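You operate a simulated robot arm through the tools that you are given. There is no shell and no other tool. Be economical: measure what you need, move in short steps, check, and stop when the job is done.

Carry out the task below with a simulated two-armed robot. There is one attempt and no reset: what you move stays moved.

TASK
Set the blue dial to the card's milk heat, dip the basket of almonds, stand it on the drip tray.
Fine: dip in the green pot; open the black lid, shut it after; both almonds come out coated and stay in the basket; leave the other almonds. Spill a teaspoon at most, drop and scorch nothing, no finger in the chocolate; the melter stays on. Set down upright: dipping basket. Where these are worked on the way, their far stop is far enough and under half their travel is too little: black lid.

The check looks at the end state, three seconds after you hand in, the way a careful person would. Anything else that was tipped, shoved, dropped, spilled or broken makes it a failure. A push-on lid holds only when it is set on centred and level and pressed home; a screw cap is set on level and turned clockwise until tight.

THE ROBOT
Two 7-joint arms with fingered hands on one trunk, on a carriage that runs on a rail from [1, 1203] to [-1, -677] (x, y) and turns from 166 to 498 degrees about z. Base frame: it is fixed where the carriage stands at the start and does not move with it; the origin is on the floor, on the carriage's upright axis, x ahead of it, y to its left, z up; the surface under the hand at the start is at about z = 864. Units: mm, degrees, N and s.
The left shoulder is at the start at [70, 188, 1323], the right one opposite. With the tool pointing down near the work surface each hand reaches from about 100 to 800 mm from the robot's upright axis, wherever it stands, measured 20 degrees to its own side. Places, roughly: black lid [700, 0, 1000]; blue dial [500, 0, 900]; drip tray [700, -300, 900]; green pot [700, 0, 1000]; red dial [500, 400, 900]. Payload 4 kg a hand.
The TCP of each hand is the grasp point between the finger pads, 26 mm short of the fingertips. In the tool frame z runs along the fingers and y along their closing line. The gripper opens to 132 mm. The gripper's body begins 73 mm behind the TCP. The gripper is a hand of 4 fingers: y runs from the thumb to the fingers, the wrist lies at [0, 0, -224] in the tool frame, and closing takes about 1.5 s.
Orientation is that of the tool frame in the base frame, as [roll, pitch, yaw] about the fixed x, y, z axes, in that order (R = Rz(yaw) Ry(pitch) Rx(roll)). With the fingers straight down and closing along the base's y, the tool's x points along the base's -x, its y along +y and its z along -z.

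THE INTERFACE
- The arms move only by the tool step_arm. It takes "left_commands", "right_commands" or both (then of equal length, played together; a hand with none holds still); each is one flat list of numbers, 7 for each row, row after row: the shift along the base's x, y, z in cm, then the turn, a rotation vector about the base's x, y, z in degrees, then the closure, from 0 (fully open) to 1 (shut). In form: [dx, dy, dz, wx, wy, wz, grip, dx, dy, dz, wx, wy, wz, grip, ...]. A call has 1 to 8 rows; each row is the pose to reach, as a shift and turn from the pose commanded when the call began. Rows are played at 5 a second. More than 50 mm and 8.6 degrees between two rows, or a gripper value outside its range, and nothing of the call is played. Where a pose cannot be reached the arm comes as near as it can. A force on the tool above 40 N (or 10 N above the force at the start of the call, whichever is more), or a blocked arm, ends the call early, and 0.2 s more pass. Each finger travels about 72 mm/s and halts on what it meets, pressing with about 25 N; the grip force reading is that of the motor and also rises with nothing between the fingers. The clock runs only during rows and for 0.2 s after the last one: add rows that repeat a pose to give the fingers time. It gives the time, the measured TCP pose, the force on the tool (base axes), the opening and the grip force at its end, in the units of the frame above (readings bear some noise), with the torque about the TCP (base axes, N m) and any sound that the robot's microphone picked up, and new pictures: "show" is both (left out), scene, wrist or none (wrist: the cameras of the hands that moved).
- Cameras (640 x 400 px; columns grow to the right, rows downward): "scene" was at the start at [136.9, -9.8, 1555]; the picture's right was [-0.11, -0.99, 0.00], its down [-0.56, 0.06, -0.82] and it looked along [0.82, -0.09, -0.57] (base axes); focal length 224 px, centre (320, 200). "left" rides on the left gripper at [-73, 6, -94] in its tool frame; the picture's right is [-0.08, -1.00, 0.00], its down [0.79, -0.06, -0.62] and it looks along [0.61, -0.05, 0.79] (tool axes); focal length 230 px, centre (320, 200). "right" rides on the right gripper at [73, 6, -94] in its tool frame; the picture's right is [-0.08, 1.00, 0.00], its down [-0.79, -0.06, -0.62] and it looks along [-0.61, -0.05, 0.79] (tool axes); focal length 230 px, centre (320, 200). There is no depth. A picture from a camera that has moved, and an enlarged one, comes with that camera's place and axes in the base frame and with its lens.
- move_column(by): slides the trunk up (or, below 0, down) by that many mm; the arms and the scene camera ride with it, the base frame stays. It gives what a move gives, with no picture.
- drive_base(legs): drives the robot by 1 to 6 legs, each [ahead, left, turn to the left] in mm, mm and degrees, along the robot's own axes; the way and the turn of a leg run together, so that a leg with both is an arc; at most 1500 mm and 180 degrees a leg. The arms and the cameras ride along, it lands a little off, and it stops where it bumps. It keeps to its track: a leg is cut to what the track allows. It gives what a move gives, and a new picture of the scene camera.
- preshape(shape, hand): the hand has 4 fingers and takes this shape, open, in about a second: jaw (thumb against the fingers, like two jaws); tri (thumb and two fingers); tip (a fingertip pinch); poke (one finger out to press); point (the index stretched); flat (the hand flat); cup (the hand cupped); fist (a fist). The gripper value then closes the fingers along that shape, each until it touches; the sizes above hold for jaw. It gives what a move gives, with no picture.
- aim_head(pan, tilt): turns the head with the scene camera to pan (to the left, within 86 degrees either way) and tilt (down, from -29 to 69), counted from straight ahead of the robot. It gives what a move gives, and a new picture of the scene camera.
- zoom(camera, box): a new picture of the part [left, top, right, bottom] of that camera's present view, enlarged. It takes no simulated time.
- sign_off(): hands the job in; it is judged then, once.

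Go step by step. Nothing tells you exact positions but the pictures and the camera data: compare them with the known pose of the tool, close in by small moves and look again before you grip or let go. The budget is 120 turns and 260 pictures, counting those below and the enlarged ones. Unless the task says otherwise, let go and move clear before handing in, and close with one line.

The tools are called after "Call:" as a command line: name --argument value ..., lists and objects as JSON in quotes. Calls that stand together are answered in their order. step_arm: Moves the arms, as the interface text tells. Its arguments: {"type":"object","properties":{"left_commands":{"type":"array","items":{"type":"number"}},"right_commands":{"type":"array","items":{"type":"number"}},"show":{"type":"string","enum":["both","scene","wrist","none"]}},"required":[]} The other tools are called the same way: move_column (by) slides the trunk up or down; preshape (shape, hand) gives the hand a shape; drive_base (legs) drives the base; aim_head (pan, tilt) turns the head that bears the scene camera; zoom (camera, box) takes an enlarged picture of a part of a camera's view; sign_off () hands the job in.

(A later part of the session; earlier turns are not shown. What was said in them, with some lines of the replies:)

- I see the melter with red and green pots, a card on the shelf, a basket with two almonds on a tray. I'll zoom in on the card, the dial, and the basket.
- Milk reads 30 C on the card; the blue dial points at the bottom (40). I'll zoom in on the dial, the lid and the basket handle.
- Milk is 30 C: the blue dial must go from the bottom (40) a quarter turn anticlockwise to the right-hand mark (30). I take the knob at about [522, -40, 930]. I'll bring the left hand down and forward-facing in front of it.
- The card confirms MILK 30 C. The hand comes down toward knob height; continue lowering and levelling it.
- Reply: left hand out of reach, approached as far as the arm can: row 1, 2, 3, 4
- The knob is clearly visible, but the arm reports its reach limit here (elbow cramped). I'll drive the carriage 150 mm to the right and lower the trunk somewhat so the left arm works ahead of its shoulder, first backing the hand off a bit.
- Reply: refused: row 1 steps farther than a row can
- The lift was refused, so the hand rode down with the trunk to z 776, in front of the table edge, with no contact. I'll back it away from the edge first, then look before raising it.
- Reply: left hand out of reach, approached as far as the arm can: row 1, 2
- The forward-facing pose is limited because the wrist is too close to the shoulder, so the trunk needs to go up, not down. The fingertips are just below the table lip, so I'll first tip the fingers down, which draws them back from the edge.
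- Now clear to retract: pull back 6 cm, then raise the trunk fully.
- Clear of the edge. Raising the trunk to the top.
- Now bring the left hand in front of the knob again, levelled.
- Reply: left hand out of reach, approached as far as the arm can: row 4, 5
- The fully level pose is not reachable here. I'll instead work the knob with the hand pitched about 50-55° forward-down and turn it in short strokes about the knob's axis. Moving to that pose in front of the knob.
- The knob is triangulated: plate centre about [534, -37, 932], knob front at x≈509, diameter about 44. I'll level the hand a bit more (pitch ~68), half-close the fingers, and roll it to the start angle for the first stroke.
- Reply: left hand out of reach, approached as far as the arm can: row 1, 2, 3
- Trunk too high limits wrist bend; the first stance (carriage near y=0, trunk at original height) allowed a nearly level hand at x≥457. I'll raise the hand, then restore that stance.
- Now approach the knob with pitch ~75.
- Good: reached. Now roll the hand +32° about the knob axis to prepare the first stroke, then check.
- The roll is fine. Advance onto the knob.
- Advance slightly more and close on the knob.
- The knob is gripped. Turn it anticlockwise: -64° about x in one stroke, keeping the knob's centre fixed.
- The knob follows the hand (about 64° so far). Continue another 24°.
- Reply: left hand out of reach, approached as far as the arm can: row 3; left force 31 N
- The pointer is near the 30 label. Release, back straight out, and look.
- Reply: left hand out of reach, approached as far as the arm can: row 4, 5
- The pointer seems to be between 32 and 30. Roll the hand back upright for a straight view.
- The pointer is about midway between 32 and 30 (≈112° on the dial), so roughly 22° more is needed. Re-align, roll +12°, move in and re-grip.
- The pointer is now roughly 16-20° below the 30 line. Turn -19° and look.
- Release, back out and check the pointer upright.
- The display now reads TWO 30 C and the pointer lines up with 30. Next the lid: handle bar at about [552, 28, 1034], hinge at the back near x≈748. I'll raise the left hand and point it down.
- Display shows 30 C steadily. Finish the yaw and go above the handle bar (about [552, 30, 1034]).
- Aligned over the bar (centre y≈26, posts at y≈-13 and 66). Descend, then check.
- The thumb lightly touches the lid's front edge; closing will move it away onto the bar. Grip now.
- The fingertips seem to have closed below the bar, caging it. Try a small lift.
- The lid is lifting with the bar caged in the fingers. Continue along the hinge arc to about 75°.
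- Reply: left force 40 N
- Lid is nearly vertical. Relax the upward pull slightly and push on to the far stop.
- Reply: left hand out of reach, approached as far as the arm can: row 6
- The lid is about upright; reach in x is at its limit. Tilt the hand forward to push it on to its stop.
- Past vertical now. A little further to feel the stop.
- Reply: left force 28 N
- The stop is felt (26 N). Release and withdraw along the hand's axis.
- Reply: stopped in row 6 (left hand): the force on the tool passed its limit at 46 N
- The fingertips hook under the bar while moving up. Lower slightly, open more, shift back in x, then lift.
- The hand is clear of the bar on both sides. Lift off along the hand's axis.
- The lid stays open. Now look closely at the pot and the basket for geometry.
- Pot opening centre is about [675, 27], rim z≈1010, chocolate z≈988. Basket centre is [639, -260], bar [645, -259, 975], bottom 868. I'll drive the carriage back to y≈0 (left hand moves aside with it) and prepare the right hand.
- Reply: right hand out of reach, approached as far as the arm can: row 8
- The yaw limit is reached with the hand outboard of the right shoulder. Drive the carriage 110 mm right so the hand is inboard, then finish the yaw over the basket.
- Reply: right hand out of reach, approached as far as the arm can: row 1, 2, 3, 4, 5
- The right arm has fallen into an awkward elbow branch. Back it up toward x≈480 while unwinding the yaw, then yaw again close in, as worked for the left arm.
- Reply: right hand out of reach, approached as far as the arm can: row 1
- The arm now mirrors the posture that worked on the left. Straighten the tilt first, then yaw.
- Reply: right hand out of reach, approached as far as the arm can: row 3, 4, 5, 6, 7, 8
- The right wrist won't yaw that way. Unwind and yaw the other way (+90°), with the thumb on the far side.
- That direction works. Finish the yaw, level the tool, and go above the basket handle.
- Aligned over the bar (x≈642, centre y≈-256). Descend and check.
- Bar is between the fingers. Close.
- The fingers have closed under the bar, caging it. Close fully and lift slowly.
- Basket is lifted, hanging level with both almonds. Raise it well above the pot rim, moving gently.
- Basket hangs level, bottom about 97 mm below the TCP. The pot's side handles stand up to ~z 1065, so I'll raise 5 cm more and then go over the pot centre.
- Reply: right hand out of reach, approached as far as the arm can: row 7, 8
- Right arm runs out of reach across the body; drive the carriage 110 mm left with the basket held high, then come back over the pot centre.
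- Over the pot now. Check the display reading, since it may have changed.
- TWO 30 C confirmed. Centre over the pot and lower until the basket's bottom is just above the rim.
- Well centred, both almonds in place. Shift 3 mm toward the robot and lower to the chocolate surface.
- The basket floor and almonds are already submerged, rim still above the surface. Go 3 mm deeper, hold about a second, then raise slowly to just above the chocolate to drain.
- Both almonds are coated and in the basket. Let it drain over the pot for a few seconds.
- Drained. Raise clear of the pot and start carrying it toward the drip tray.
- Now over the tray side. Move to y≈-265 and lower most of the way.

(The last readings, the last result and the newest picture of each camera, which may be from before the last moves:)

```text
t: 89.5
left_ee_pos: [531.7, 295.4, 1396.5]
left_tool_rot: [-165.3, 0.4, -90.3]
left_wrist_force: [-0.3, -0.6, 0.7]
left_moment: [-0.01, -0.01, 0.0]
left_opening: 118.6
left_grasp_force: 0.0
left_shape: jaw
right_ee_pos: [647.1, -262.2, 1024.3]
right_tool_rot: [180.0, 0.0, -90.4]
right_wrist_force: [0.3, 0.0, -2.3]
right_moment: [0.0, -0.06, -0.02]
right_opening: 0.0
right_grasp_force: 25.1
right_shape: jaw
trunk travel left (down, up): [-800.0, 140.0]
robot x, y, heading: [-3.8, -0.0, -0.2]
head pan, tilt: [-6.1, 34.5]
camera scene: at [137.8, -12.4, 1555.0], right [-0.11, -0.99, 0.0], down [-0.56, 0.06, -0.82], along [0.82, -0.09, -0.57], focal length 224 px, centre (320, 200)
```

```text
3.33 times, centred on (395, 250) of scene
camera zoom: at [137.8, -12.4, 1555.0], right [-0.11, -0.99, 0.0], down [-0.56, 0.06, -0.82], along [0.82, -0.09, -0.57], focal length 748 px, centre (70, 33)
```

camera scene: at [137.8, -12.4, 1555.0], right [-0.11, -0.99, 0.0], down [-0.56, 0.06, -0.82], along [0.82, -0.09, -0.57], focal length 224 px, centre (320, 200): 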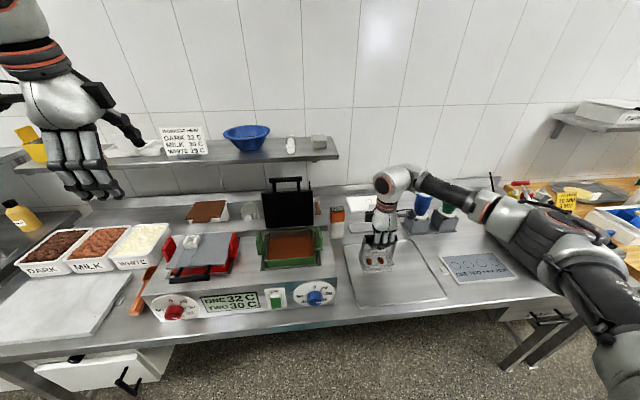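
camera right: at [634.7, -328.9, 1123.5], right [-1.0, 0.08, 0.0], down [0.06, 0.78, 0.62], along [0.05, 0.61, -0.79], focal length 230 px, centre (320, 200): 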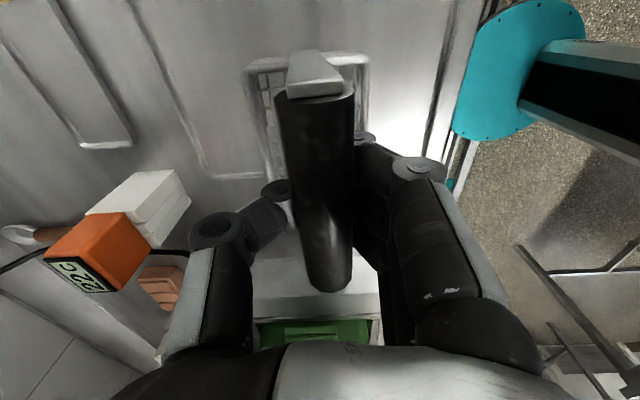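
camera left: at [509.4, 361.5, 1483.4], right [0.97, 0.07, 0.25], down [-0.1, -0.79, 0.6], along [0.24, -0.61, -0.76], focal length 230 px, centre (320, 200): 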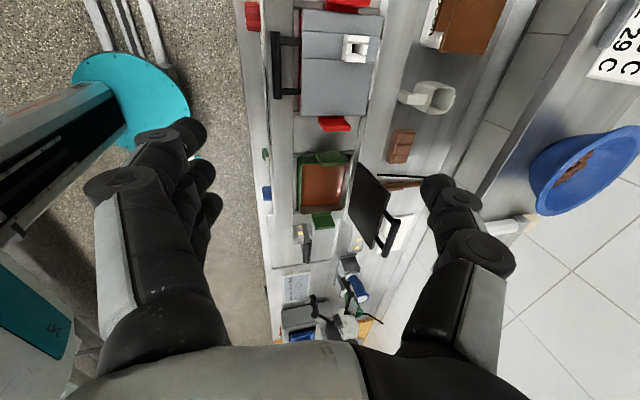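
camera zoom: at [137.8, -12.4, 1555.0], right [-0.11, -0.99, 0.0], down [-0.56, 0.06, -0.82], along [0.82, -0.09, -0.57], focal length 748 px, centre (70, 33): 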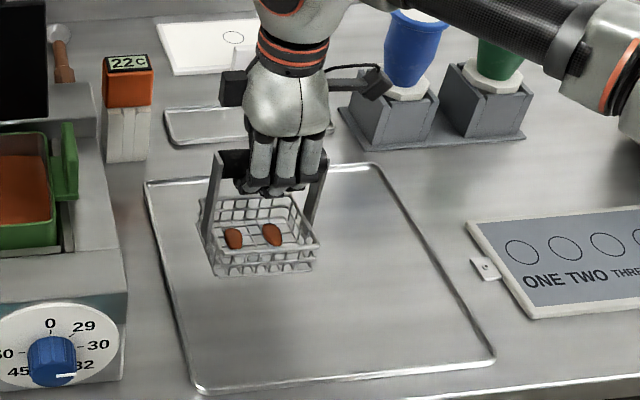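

Good. Shift 2 cm further onto the tray and lower to near contact.

Call:
step_arm --right_commands '[0, -1, -0.5, 0, 0, 0, 1, 0, -2, -2, 0, 0, 0, 1, 0, -2, -3.5, 0, 0, 0, 1, 0, -2, -4.5, 0, 0, 0, 1, 0, -2, -4.9, 0, 0, 0, 1, 0, -2, -5.2, 0, 0, 0, 1]' --show "none"

Call:
zoom --camera "scene" --box '[330, 190, 460, 310]'

```text
t: 91.0
left_ee_pos: [530.3, 296.2, 1395.1]
left_tool_rot: [-165.2, 0.3, -90.2]
left_wrist_force: [-0.4, -1.3, 0.0]
left_moment: [0.0, 0.0, 0.01]
left_opening: 118.6
left_grasp_force: 0.1
left_shape: jaw
right_ee_pos: [646.7, -282.1, 974.0]
right_tool_rot: [-179.9, -0.1, -90.4]
right_wrist_force: [-0.5, 0.4, -2.5]
right_moment: [-0.02, -0.06, -0.02]
right_opening: 0.1
right_grasp_force: 25.4
right_shape: jaw
trunk travel left (down, up): [-800.0, 140.0]
robot x, y, heading: [-0.1, -2.8, -0.2]
head pan, tilt: [-6.1, 34.5]
```

```text
3.33 times, centred on (395, 250) of scene
camera zoom: at [137.1, -11.9, 1555.0], right [-0.11, -0.99, 0.0], down [-0.56, 0.06, -0.82], along [0.82, -0.09, -0.57], focal length 748 px, centre (70, 33)
```

zoom: 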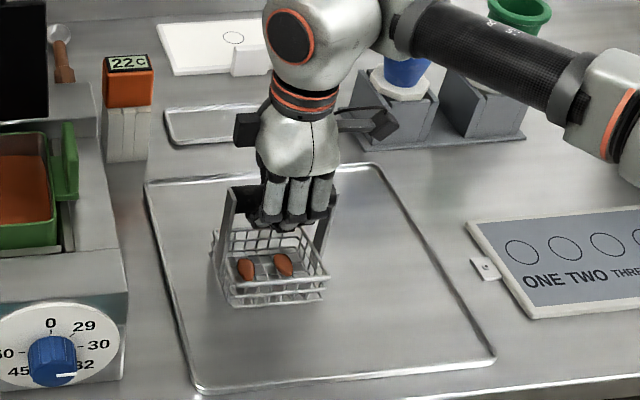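

Still carrying the load; lower a few more millimetres.

Call:
step_arm --right_commands '[0, 0, -0.3, 0, 0, 0, 1, 0, 0, -0.6, 0, 0, 0, 1, 0, 0, -0.8, 0, 0, 0, 1]' --show "none"

```text
t: 91.8
left_ee_pos: [529.6, 295.7, 1394.0]
left_tool_rot: [-165.2, 0.4, -90.2]
left_wrist_force: [0.0, -1.1, 0.2]
left_moment: [0.02, 0.02, 0.04]
left_opening: 118.5
left_grasp_force: 0.1
left_shape: jaw
right_ee_pos: [645.9, -281.8, 966.2]
right_tool_rot: [179.9, -0.1, -90.3]
right_wrist_force: [-0.9, 0.4, 0.4]
right_moment: [0.01, 0.0, 0.01]
right_opening: 0.0
right_grasp_force: 25.0
right_shape: jaw
trunk travel left (down, up): [-800.0, 140.0]
robot x, y, heading: [-0.7, -4.8, -0.3]
head pan, tilt: [-6.1, 34.5]
```

The load is off: the basket stands. Open the fingers gently.

Call:
step_arm --right_commands '[0, 0, 0, 0, 0, 0, 0.85, 0, 0, 0, 0, 0, 0, 0.7, 0, 0, 0, 0, 0, 0, 0.55, 0, 0, 0, 0, 0, 0, 0.4, 0, 0, 0, 0, 0, 0, 0.3, 0, 0, 0, 0, 0, 0, 0.3]' --show "wrist"

Call:
zoom --camera "scene" --box '[330, 190, 460, 310]'

```text
t: 93.2
left_ee_pos: [530.1, 294.8, 1395.4]
left_tool_rot: [-165.2, 0.4, -90.3]
left_wrist_force: [0.8, -0.2, 0.1]
left_moment: [0.0, 0.01, 0.01]
left_opening: 118.8
left_grasp_force: 0.0
left_shape: jaw
right_ee_pos: [643.7, -282.7, 966.6]
right_tool_rot: [180.0, 0.0, -90.4]
right_wrist_force: [0.0, 0.2, 0.3]
right_moment: [0.01, -0.01, 0.0]
right_opening: 92.1
right_grasp_force: 0.1
right_shape: jaw
trunk travel left (down, up): [-800.0, 140.0]
robot x, y, heading: [2.4, -0.3, -0.0]
head pan, tilt: [-6.1, 34.5]
camera right: at [638.8, -354.1, 1059.6], right [-1.0, 0.08, 0.0], down [0.07, 0.78, 0.62], along [0.05, 0.61, -0.79], focal length 230 px, centre (320, 200)
```

right: 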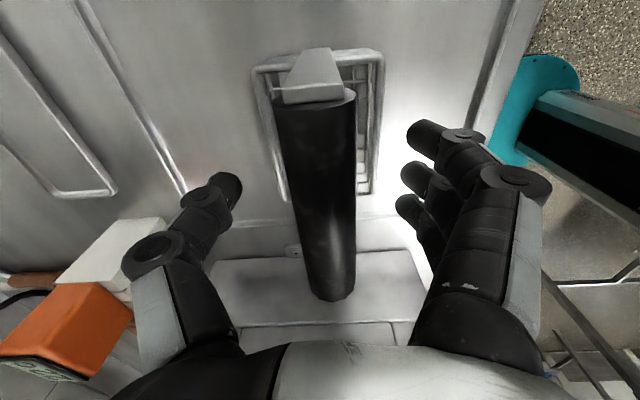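

```text
3.33 times, centred on (395, 250) of scene
camera zoom: at [136.9, -11.9, 1555.0], right [-0.11, -0.99, 0.0], down [-0.56, 0.06, -0.82], along [0.82, -0.09, -0.57], focal length 748 px, centre (70, 33)
```

zoom: 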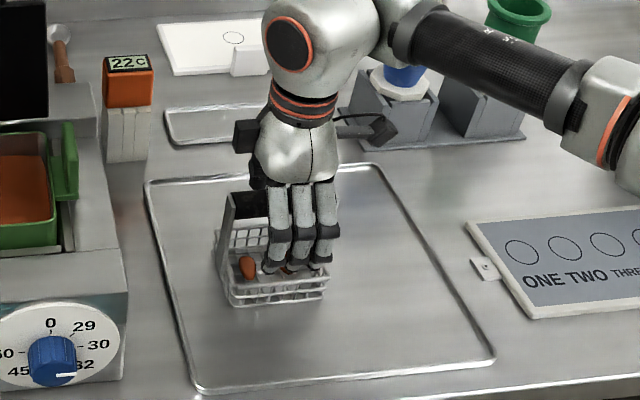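

Open with clearance on both sides. Rise straight up.

Call:
step_arm --right_commands '[0, 0, 1.5, 0, 0, 0, 0.3, 0, 0, 3.5, 0, 0, 0, 0.3, 0, 0, 6, 0, 0, 0, 0.3, 0, 0, 9, 0, 0, 0, 0.3, 0, 0, 13, 0, 0, 0, 0.3, 0, 0, 17, 0, 0, 0, 0.3, 0, 0, 21, 0, 0, 0, 0.3, 0, 0, 25, 0, 0, 0, 0.3]' --show "scene"

Call:
zoom --camera "scene" --box '[330, 190, 460, 310]'

```text
t: 95.0
left_ee_pos: [529.1, 296.4, 1396.0]
left_tool_rot: [-165.3, 0.3, -90.2]
left_wrist_force: [0.3, 0.2, 0.7]
left_moment: [-0.01, -0.05, -0.02]
left_opening: 118.6
left_grasp_force: 0.1
left_shape: jaw
right_ee_pos: [644.7, -280.2, 1214.8]
right_tool_rot: [180.0, -0.1, -90.4]
right_wrist_force: [-0.2, -0.3, -0.7]
right_moment: [-0.03, 0.01, 0.0]
right_opening: 92.0
right_grasp_force: 0.0
right_shape: jaw
trunk travel left (down, up): [-800.0, 140.0]
robot x, y, heading: [-1.2, -1.0, -0.1]
head pan, tilt: [-6.1, 34.5]
camera scene: at [136.0, -11.0, 1555.0], right [-0.11, -0.99, 0.0], down [-0.56, 0.06, -0.82], along [0.82, -0.09, -0.57], focal length 224 px, centre (320, 200)
```

scene: 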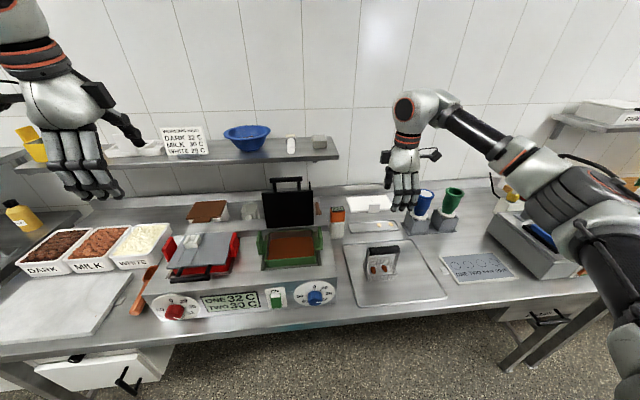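

```text
3.33 times, centred on (395, 250) of scene
camera zoom: at [136.0, -11.0, 1555.0], right [-0.11, -0.99, 0.0], down [-0.56, 0.06, -0.82], along [0.82, -0.09, -0.57], focal length 748 px, centre (70, 33)
```

zoom: 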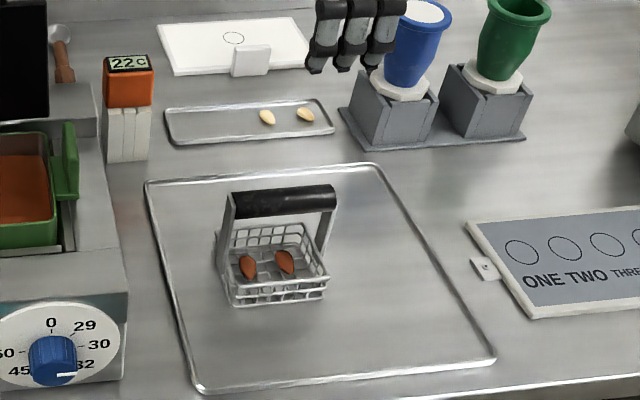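

Basket stands upright on the tray with both coated almonds; spare almonds untouched. Now close the lid: drive the carriage back right and bring the left hand above the lid's bar.

Call:
drive_base --legs '[[0, -150, 0]]'

Call:
step_arm --left_commands '[3.5, -2, -1.3, 0, 0, 0, 0.2, 7, -4, -2.6, 0, 0, 0, 0.3, 10.5, -6, -3.9, 0, 0, 0, 0.35, 14, -8, -5.2, 0, 0, 0, 0.35, 17.5, -10, -6.5, 0, 0, 0, 0.35, 21, -11.6, -8, 0, 0, 0, 0.35, 22, -11.6, -8, 0, 0, 0, 0.35]' --show "both"

```text
t: 96.3
left_ee_pos: [528.6, 152.3, 1393.2]
left_tool_rot: [-165.2, 0.2, -90.0]
left_wrist_force: [0.3, 0.2, -0.2]
left_moment: [-0.04, 0.01, 0.0]
left_opening: 118.8
left_grasp_force: 0.0
left_shape: jaw
right_ee_pos: [647.8, -424.2, 1215.3]
right_tool_rot: [-179.9, -0.2, -90.1]
right_wrist_force: [0.6, -0.2, 0.2]
right_moment: [-0.03, 0.02, 0.01]
right_opening: 92.1
right_grasp_force: 0.1
right_shape: jaw
trunk travel left (down, up): [-800.0, 140.0]
robot x, y, heading: [-2.4, -151.7, 0.2]
head pan, tilt: [-6.1, 34.5]
camera scene: at [136.8, -156.6, 1555.0], right [-0.11, -0.99, 0.0], down [-0.56, 0.06, -0.82], along [0.82, -0.09, -0.57], focal length 224 px, centre (320, 200)
```

scene: 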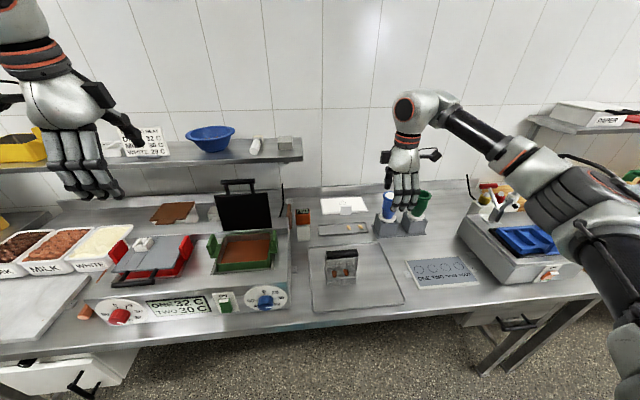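

```text
t: 97.9
left_ee_pos: [749.7, 33.0, 1314.3]
left_tool_rot: [-165.2, 0.4, -90.0]
left_wrist_force: [0.7, 0.2, -0.1]
left_moment: [-0.01, -0.03, 0.0]
left_opening: 86.3
left_grasp_force: 0.1
left_shape: jaw
right_ee_pos: [647.9, -427.2, 1215.8]
right_tool_rot: [-180.0, 0.1, -90.1]
right_wrist_force: [0.7, 0.5, 0.5]
right_moment: [0.02, 0.0, -0.03]
right_opening: 92.3
right_grasp_force: 0.1
right_shape: jaw
trunk travel left (down, up): [-800.0, 140.0]
robot x, y, heading: [0.5, -149.9, -0.0]
head pan, tilt: [-6.1, 34.5]
camera scene: at [136.6, -160.2, 1555.0], right [-0.11, -0.99, 0.0], down [-0.56, 0.06, -0.82], along [0.82, -0.09, -0.57], focal length 224 px, centre (320, 200)
camera left: at [719.1, 105.8, 1404.6], right [0.96, 0.08, 0.26], down [-0.1, -0.79, 0.61], along [0.25, -0.61, -0.75], focal length 230 px, centre (320, 200)
```

scene: 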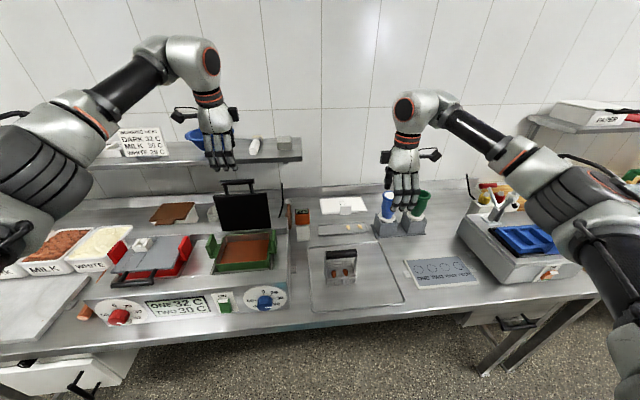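
left: 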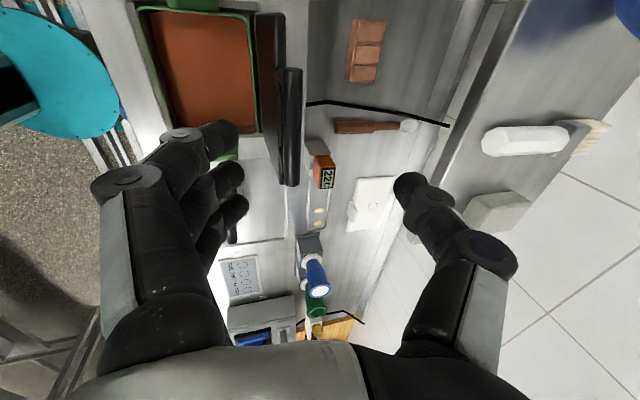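

The lid bar is at about [752, 27, 1199], lid upright. Descend straddling the bar.

Call:
step_arm --left_commands '[0.2, -0.3, -4, 0, 0, 0, 0.35, 0.4, -0.5, -8, 0, 0, 0, 0.35, 0.5, -0.5, -11, 0, 0, 0, 0.35, 0.5, -0.5, -12.6, 0, 0, 0, 0.35]' --show "wrist"

```text
t: 98.9
left_ee_pos: [753.9, 26.8, 1187.8]
left_tool_rot: [-165.1, 0.4, -89.9]
left_wrist_force: [0.2, -0.5, -0.8]
left_moment: [-0.03, -0.02, 0.0]
left_opening: 86.1
left_grasp_force: 0.1
left_shape: jaw
right_ee_pos: [646.7, -427.6, 1214.1]
right_tool_rot: [-180.0, 0.0, -90.1]
right_wrist_force: [0.3, 0.4, 0.1]
right_moment: [0.02, 0.0, 0.01]
right_opening: 92.1
right_grasp_force: 0.0
right_shape: jaw
trunk travel left (down, up): [-800.0, 140.0]
robot x, y, heading: [0.8, -151.0, 0.1]
head pan, tilt: [-6.1, 34.5]
camera left: at [724.5, 100.6, 1277.8], right [0.96, 0.08, 0.26], down [-0.1, -0.79, 0.61], along [0.25, -0.61, -0.75], focal length 230 px, centre (320, 200)
```

left: 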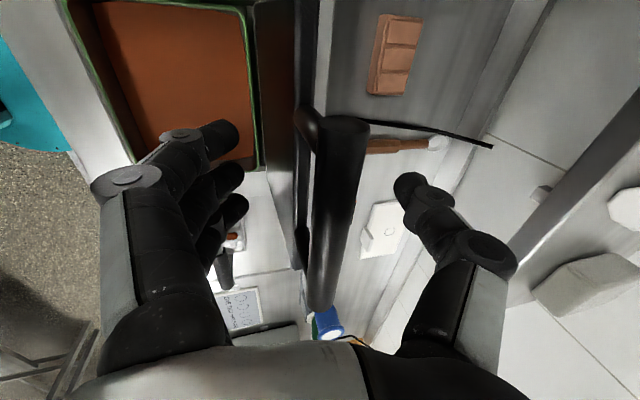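

Straddled. Close to cage the bar.

Call:
step_arm --left_commands '[0, 0, 0, 0, 0, 0, 0.6, 0, 0, 0, 0, 0, 0, 0.85, 0, 0, 0, 0, 0, 0, 1, 0, 0, 0, 0, 0, 0, 1, 0, 0, 0, 0, 0, 0, 1]' --show "wrist"

```text
t: 100.1
left_ee_pos: [752.4, 27.7, 1188.6]
left_tool_rot: [-165.3, 0.3, -90.1]
left_wrist_force: [-5.7, 0.6, -1.8]
left_moment: [-0.01, 0.81, -0.03]
left_opening: 6.6
left_grasp_force: 25.1
left_shape: jaw
right_ee_pos: [645.8, -426.2, 1215.8]
right_tool_rot: [-179.9, 0.0, -90.1]
right_wrist_force: [0.0, 0.2, 0.2]
right_moment: [0.04, -0.04, -0.03]
right_opening: 92.3
right_grasp_force: 0.0
right_shape: jaw
trunk travel left (down, up): [-800.0, 140.0]
robot x, y, heading: [1.6, -152.2, 0.1]
head pan, tilt: [-6.1, 34.5]
camera left: at [723.1, 100.9, 1278.5], right [0.96, 0.08, 0.25], down [-0.1, -0.79, 0.61], along [0.25, -0.61, -0.75], focal length 230 px, centre (320, 200)
```

left: 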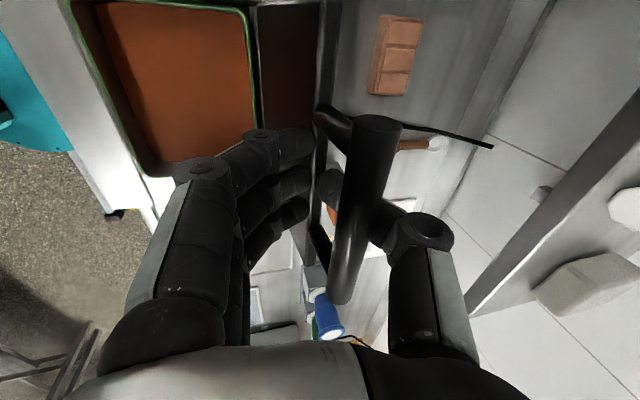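

The bar is held between the fingers (lid nudged slightly back). Pull it gently toward the robot past vertical while levelling the hand.

Call:
step_arm --left_commands '[-1.5, 0, 0.2, 0, 4, 0, 1, -3, 0, 0.3, 0, 8, 0, 1, -4.5, 0, 0.3, 0, 12, 0, 1, -6, 0, 0.1, 0, 15, 0, 1]' --show "both"

```text
t: 101.1
left_ee_pos: [694.8, 27.5, 1189.1]
left_tool_rot: [179.7, 0.4, -90.1]
left_wrist_force: [2.9, -1.2, -5.2]
left_moment: [-0.02, -0.09, -0.03]
left_opening: 3.6
left_grasp_force: 24.7
left_shape: jaw
right_ee_pos: [646.8, -427.6, 1215.6]
right_tool_rot: [180.0, 0.0, -90.1]
right_wrist_force: [-0.3, 0.3, 0.0]
right_moment: [0.03, 0.01, 0.01]
right_opening: 92.2
right_grasp_force: 0.0
right_shape: jaw
trunk travel left (down, up): [-800.0, 140.0]
robot x, y, heading: [-2.3, -152.2, 0.0]
head pan, tilt: [-6.1, 34.5]
camera scene: at [138.0, -160.4, 1554.7], right [-0.11, -0.99, 0.0], down [-0.56, 0.06, -0.82], along [0.82, -0.09, -0.57], focal length 224 px, centre (320, 200)
camera left: at [689.0, 100.9, 1283.2], right [1.0, 0.08, -0.01], down [0.06, -0.79, 0.61], along [0.04, -0.61, -0.79], focal length 230 px, centre (320, 200)
```

scene: 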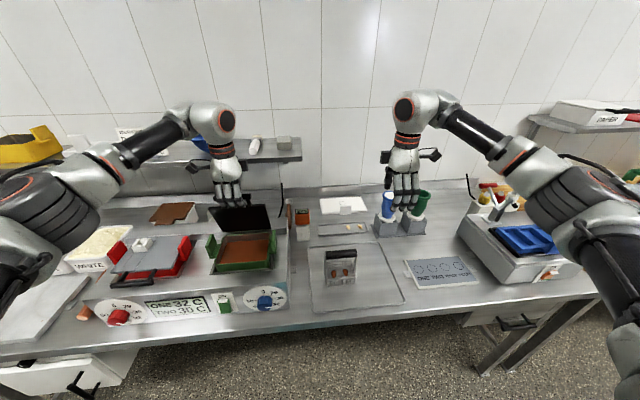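
left: 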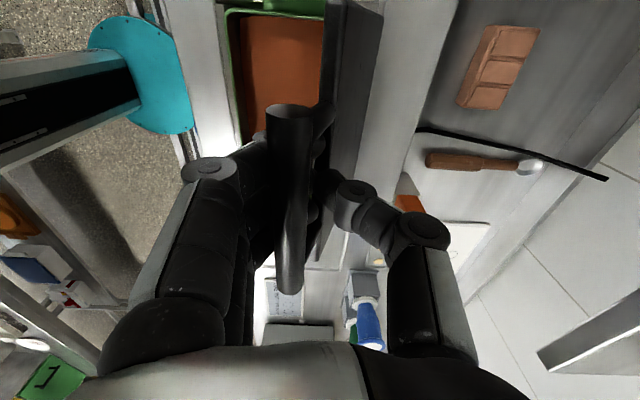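

The lid has come past vertical, caged. Lower it along the arc.

Call:
step_arm --left_commands '[-2.7, 0, -0.9, 0, 0, 0, 1, -5, 0, -2.2, 0, 0, 0, 1, -7.1, 0, -3.7, 0, 0, 0, 1, -8.9, 0, -5.4, 0, 0, 0, 1, -10.5, 0, -7.4, 0, 0, 0, 1, -11.7, 0, -9.5, 0, 0, 0, 1, -12.5, 0, -11.3, 0, 0, 0, 1]' --show "both"

```text
t: 102.3
left_ee_pos: [603.0, 27.6, 1132.1]
left_tool_rot: [-178.6, 0.1, -89.8]
left_wrist_force: [25.5, 3.6, 22.0]
left_moment: [0.16, -5.65, -0.12]
left_opening: 19.5
left_grasp_force: 25.0
left_shape: jaw
right_ee_pos: [645.7, -426.6, 1215.4]
right_tool_rot: [180.0, 0.0, -90.1]
right_wrist_force: [-1.4, 0.5, -0.9]
right_moment: [0.01, -0.03, -0.01]
right_opening: 91.9
right_grasp_force: 0.1
right_shape: jaw
trunk travel left (down, up): [-800.0, 140.0]
robot x, y, heading: [0.1, -156.0, -0.1]
head pan, tilt: [-6.1, 34.5]
stopped in row 5 (left hand): the force on the tool passed its limit at 44 N (the readings are from after the stop); the commanded pose is now the measured one
camera scene: at [136.5, -160.5, 1555.1], right [-0.11, -0.99, 0.0], down [-0.56, 0.06, -0.82], along [0.82, -0.09, -0.57], focal length 224 px, centre (320, 200)
camera left: at [594.2, 101.6, 1227.0], right [1.0, 0.08, 0.03], down [0.05, -0.79, 0.62], along [0.07, -0.61, -0.79], focal length 230 px, centre (320, 200)
```

scene: 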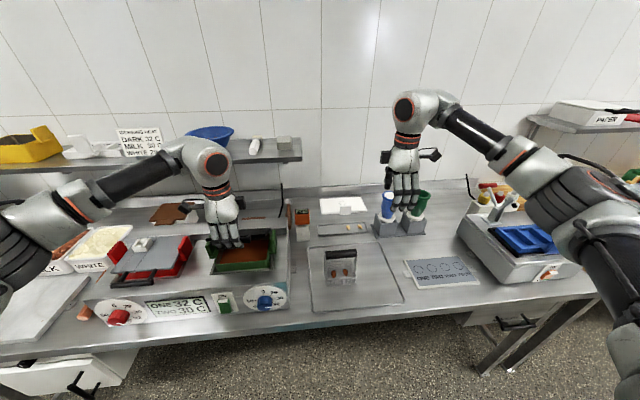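
left: 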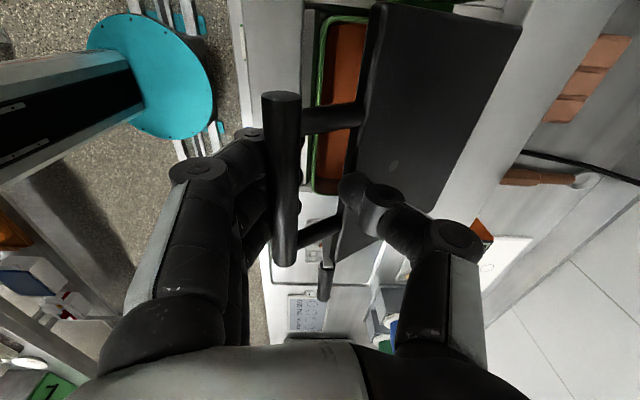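

The thumb is jammed between the bar and the lid's front edge: the hand is about 2 cm too far toward the lid. Ease it back toward the robot and slightly down.

Call:
step_arm --left_commands '[-0.8, 0, -0.3, 0, 0, 0, 1, -1.6, 0, -0.8, 0, 0, 0, 1]' --show "wrist"

```text
t: 102.7
left_ee_pos: [599.6, 27.7, 1131.6]
left_tool_rot: [-177.8, -0.1, -89.6]
left_wrist_force: [33.9, 2.6, 17.1]
left_moment: [0.29, -5.84, -0.21]
left_opening: 19.1
left_grasp_force: 24.4
left_shape: jaw
right_ee_pos: [647.0, -428.3, 1214.7]
right_tool_rot: [-180.0, 0.0, -90.2]
right_wrist_force: [-1.0, -0.1, 0.6]
right_moment: [0.01, -0.03, 0.0]
right_opening: 91.9
right_grasp_force: 0.0
right_shape: jaw
trunk travel left (down, up): [-800.0, 140.0]
robot x, y, heading: [1.7, -149.3, 0.0]
head pan, tilt: [-6.1, 34.5]
stopped in row 2 (left hand): the force on the tool passed its limit at 46 N (the readings are from after the stop); the commanded pose is now the measured one
camera left: at [589.1, 101.8, 1225.2], right [1.0, 0.08, 0.04], down [0.04, -0.78, 0.62], along [0.08, -0.62, -0.78], focal length 230 px, centre (320, 200)
```

left: 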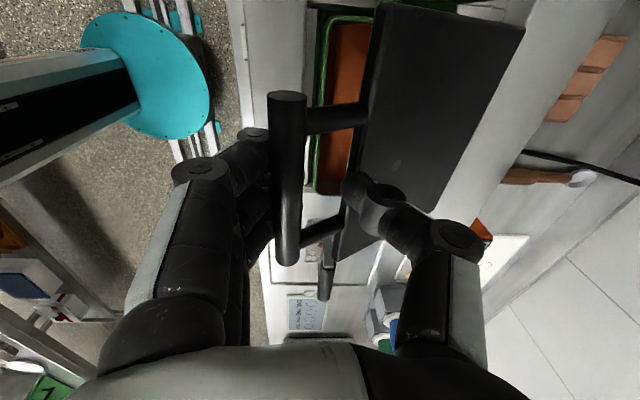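

The pinch holds lid and hand rigidly together, so the fixed hand angle blocks the lid's turn. I'll rotate the hand together with the lid about the hinge instead.

Call:
step_arm --left_commands '[-0.5, 0, -0.8, 0, -3, 0, 1, -1.1, 0, -1.6, 0, -6, 0, 1, -1.6, 0, -2.5, 0, -9, 0, 1, -2.1, 0, -3.3, 0, -12, 0, 1, -2.9, 0, -5.2, 0, -18, 0, 1]' --show "wrist"

```text
t: 103.9
left_ee_pos: [565.8, 27.9, 1077.5]
left_tool_rot: [-160.4, -0.1, -89.9]
left_wrist_force: [20.5, 1.4, 23.4]
left_moment: [0.03, -4.96, -0.01]
left_opening: 19.8
left_grasp_force: 25.3
left_shape: jaw
right_ee_pos: [647.0, -427.1, 1214.9]
right_tool_rot: [-179.9, 0.0, -90.2]
right_wrist_force: [-1.2, 0.7, 0.4]
right_moment: [0.0, -0.01, 0.02]
right_opening: 92.0
right_grasp_force: 0.2
right_shape: jaw
trunk travel left (down, up): [-800.0, 140.0]
robot x, y, heading: [2.3, -148.8, -0.2]
head pan, tilt: [-6.1, 34.5]
camera left: at [528.7, 101.5, 1164.5], right [0.94, 0.08, 0.34], down [-0.15, -0.79, 0.6], along [0.31, -0.61, -0.73], focal length 230 px, centre (320, 200)
```

left: 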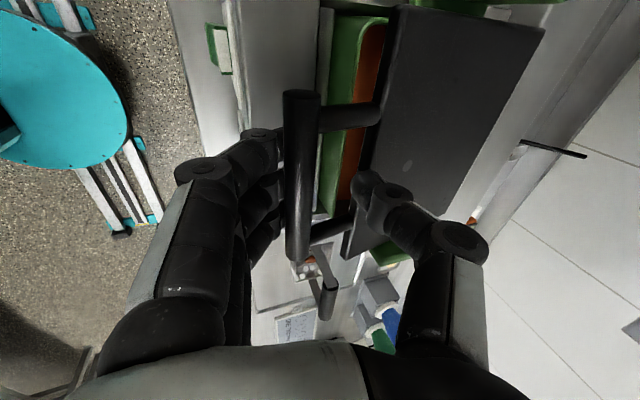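

It works; the lid is about 5–10° from shut. Continue the last bit.

Call:
step_arm --left_commands '[-0.1, 0, -0.4, 0, -4, 0, 1, -0.3, 0, -1, 0, -7, 0, 1, -0.4, 0, -1.5, 0, -9, 0, 1, -0.5, 0, -1.9, 0, -10, 0, 1]' --show "wrist"

Call:
zoom --camera "scene" --box '[180, 190, 320, 300]'

```text
t: 104.9
left_ee_pos: [560.8, 28.3, 1058.5]
left_tool_rot: [-150.7, 0.0, -89.7]
left_wrist_force: [15.0, 3.2, 16.3]
left_moment: [0.04, -3.42, 0.04]
left_opening: 16.2
left_grasp_force: 25.3
left_shape: jaw
right_ee_pos: [646.2, -427.6, 1214.8]
right_tool_rot: [180.0, -0.1, -90.1]
right_wrist_force: [-0.2, -0.6, 0.0]
right_moment: [-0.02, -0.02, -0.01]
right_opening: 91.9
right_grasp_force: 0.1
right_shape: jaw
trunk travel left (down, up): [-800.0, 140.0]
robot x, y, heading: [-1.1, -150.6, -0.1]
head pan, tilt: [-6.1, 34.5]
camera left: at [509.3, 101.4, 1137.0], right [0.87, 0.08, 0.49], down [-0.25, -0.79, 0.57], along [0.43, -0.61, -0.66], focal length 230 px, centre (320, 200)
```

left: 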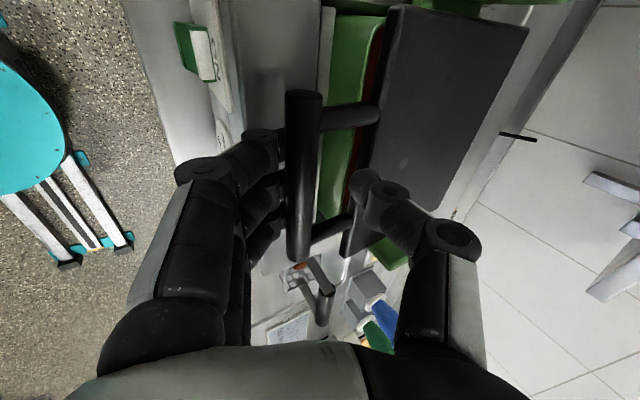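

```text
3.64 times, centred on (250, 245) of scene
camera zoom: at [136.7, -160.6, 1555.1], right [-0.11, -0.99, 0.0], down [-0.56, 0.06, -0.82], along [0.82, -0.09, -0.57], focal length 816 px, centre (574, 36)
```

zoom: 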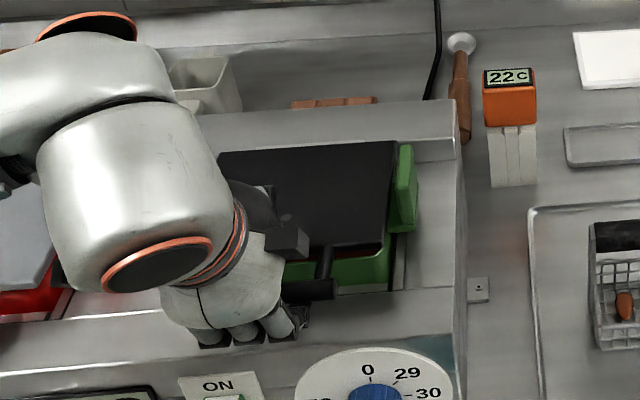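

Almost shut. A bit further down.

Call:
step_arm --left_commands '[-0.1, 0, -0.5, 0, -3, 0, 1, -0.1, 0, -1, 0, -5, 0, 1, -0.2, 0, -1.5, 0, -6, 0, 1, -0.2, 0, -2, 0, -7, 0, 1]' --show "wrist"

Call:
zoom --camera "scene" --box '[180, 190, 320, 300]'

```text
t: 105.9
left_ee_pos: [558.3, 27.9, 1039.8]
left_tool_rot: [-143.3, -0.1, -89.8]
left_wrist_force: [10.1, 4.9, 28.0]
left_moment: [0.06, -3.28, 0.12]
left_opening: 14.5
left_grasp_force: 24.5
left_shape: jaw
right_ee_pos: [645.3, -428.5, 1215.8]
right_tool_rot: [-179.9, -0.1, -90.2]
right_wrist_force: [-0.6, -0.1, 0.3]
right_moment: [0.03, -0.02, 0.01]
right_opening: 92.0
right_grasp_force: 0.0
right_shape: jaw
trunk travel left (down, up): [-800.0, 140.0]
robot x, y, heading: [2.9, -149.2, -0.1]
head pan, tilt: [-6.1, 34.5]
camera left: at [496.5, 101.4, 1112.3], right [0.8, 0.08, 0.6], down [-0.32, -0.79, 0.53], along [0.51, -0.61, -0.6], focal length 230 px, centre (320, 200)
```

left: 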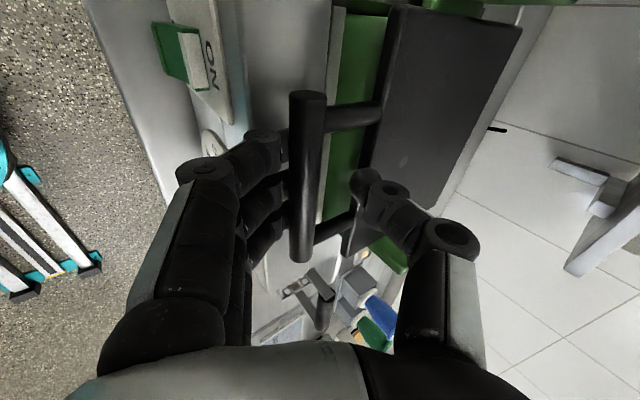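

```text
3.64 times, centred on (250, 245) of scene
camera zoom: at [134.2, -160.7, 1555.6], right [-0.11, -0.99, 0.0], down [-0.56, 0.06, -0.83], along [0.82, -0.09, -0.56], focal length 816 px, centre (574, 36)
```

zoom: 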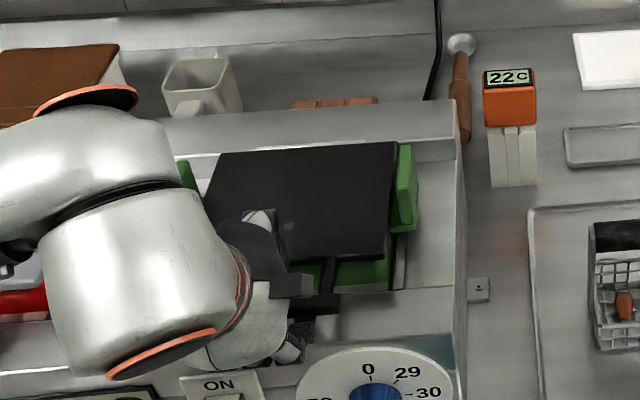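

The lid is shut. The bar is held right at the fingertips; open and withdraw along the hand's axis.

Call:
step_arm --left_commands '[0, 0, 0, 0, 0, 0, 0.8, 0, 0, 0, 0, 0, 0, 0.6, 0, 0, 0, 0, 0, 0, 0.6, -0.6, 0, 0.8, 0, 0, 0, 0.6, -1.5, 0, 2, 0, 0, 0, 0.6, -2.7, 0, 3.6, 0, 0, 0, 0.6]' --show "wrist"

Call:
zoom --camera "scene" --box '[180, 190, 320, 300]'

```text
t: 107.3
left_ee_pos: [530.7, 27.9, 1073.8]
left_tool_rot: [-143.7, 0.1, -89.9]
left_wrist_force: [0.5, -0.2, 0.3]
left_moment: [0.01, -0.01, 0.02]
left_opening: 52.1
left_grasp_force: 0.1
left_shape: jaw
right_ee_pos: [646.7, -427.3, 1216.3]
right_tool_rot: [-180.0, 0.0, -90.2]
right_wrist_force: [0.1, -0.6, -0.1]
right_moment: [0.0, -0.04, 0.02]
right_opening: 92.0
right_grasp_force: 0.1
right_shape: jaw
trunk travel left (down, up): [-800.0, 140.0]
robot x, y, heading: [4.0, -151.5, 0.1]
head pan, tilt: [-6.1, 34.5]
camera left: at [470.4, 101.9, 1145.7], right [0.8, 0.08, 0.59], down [-0.31, -0.79, 0.53], along [0.51, -0.61, -0.61], focal length 230 px, centre (320, 200)
```

left: 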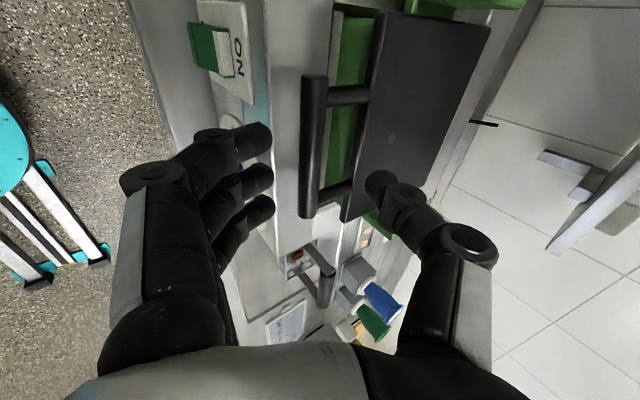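

```text
3.64 times, centred on (250, 245) of scene
camera zoom: at [136.4, -160.5, 1555.0], right [-0.11, -0.99, 0.0], down [-0.56, 0.06, -0.82], along [0.82, -0.09, -0.57], focal length 816 px, centre (574, 36)
```

zoom: 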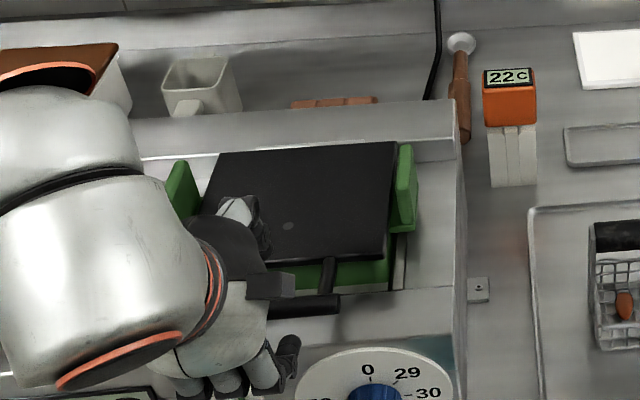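

Free of the bar. Withdraw further up and back, then compare the lid with its starting look.

Call:
step_arm --left_commands '[-2, 0, 3, 0, 0, 0, 0.6, -4, 0, 6.5, 0, 4, 0, 0.6, -5, 1.5, 11, 0, 10, 0, 0.6, -5, 4, 15, 0, 16, 0, 0.6, -5, 7, 19, 0, 22, 0, 0.6, -5, 10.5, 22, 0, 28, 0, 0.6, -5, 14.5, 24, 0, 32, 0, 0.6, -5, 18, 25, 0, 32, 0, 0.6]' --show "scene"

Call:
zoom --camera "scene" --box '[80, 180, 300, 320]'

Call:
zoom --camera "scene" --box '[280, 180, 500, 320]'

```text
t: 109.1
left_ee_pos: [481.3, 210.5, 1323.1]
left_tool_rot: [-175.7, 0.0, -89.8]
left_wrist_force: [0.0, 0.4, 0.1]
left_moment: [-0.04, -0.01, -0.02]
left_opening: 52.3
left_grasp_force: 0.0
left_shape: jaw
right_ee_pos: [645.7, -426.0, 1215.7]
right_tool_rot: [-179.9, 0.0, -90.1]
right_wrist_force: [0.7, -0.5, 0.7]
right_moment: [-0.01, 0.02, 0.01]
right_opening: 92.0
right_grasp_force: 0.1
right_shape: jaw
trunk travel left (down, up): [-800.0, 140.0]
robot x, y, heading: [-1.3, -153.1, -0.1]
head pan, tilt: [-6.1, 34.5]
camera scene: at [135.5, -158.7, 1555.1], right [-0.11, -0.99, 0.0], down [-0.56, 0.06, -0.83], along [0.82, -0.09, -0.56], focal length 224 px, centre (320, 200)
```

scene: 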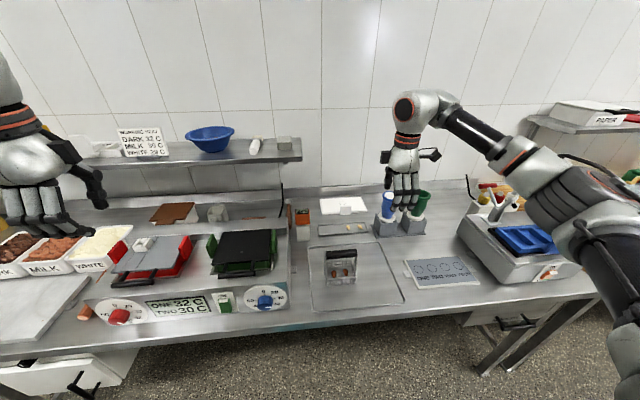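

```text
2.86 times, centred on (190, 250) of scene
camera zoom: at [135.5, -158.7, 1555.1], right [-0.11, -0.99, 0.0], down [-0.56, 0.06, -0.83], along [0.82, -0.09, -0.56], focal length 641 px, centre (691, 57)
```

zoom: 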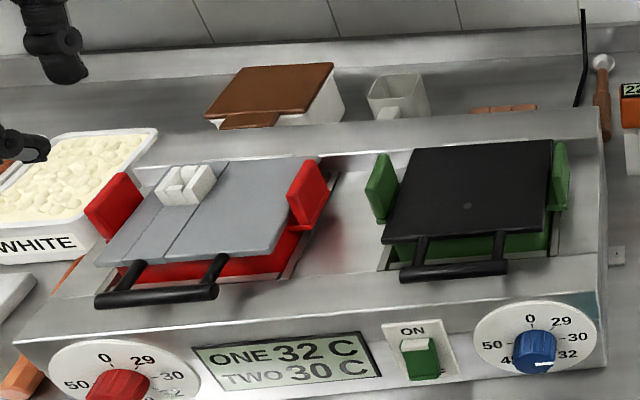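

```text
2.86 times, centred on (390, 250) of scene
camera zoom: at [135.5, -158.7, 1555.1], right [-0.11, -0.99, 0.0], down [-0.56, 0.06, -0.83], along [0.82, -0.09, -0.56], focal length 641 px, centre (120, 57)
```

zoom: 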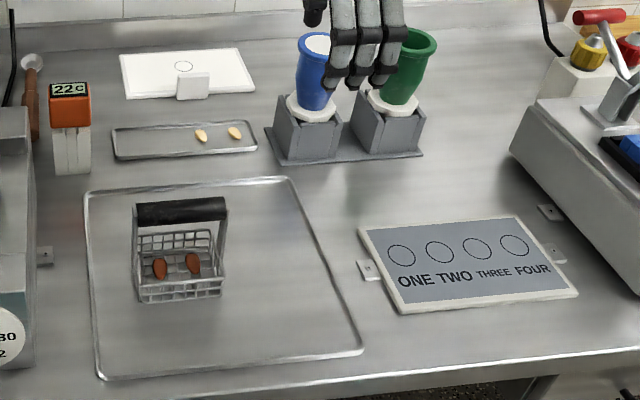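

The lid looks shut as it did at the start. The dial and display show 30 C, and the melter is on. The basket stands upright on the drip tray with both coated almonds, the other almonds are untouched, and both hands are clear, so I'm handing in.

Call:
sign_off

```text
The job is handed in.
```

The job is handed in: the blue dial is set to milk heat (30 C), both almonds are coated and in the basket, the basket stands upright on the drip tray, and the black lid is shut.
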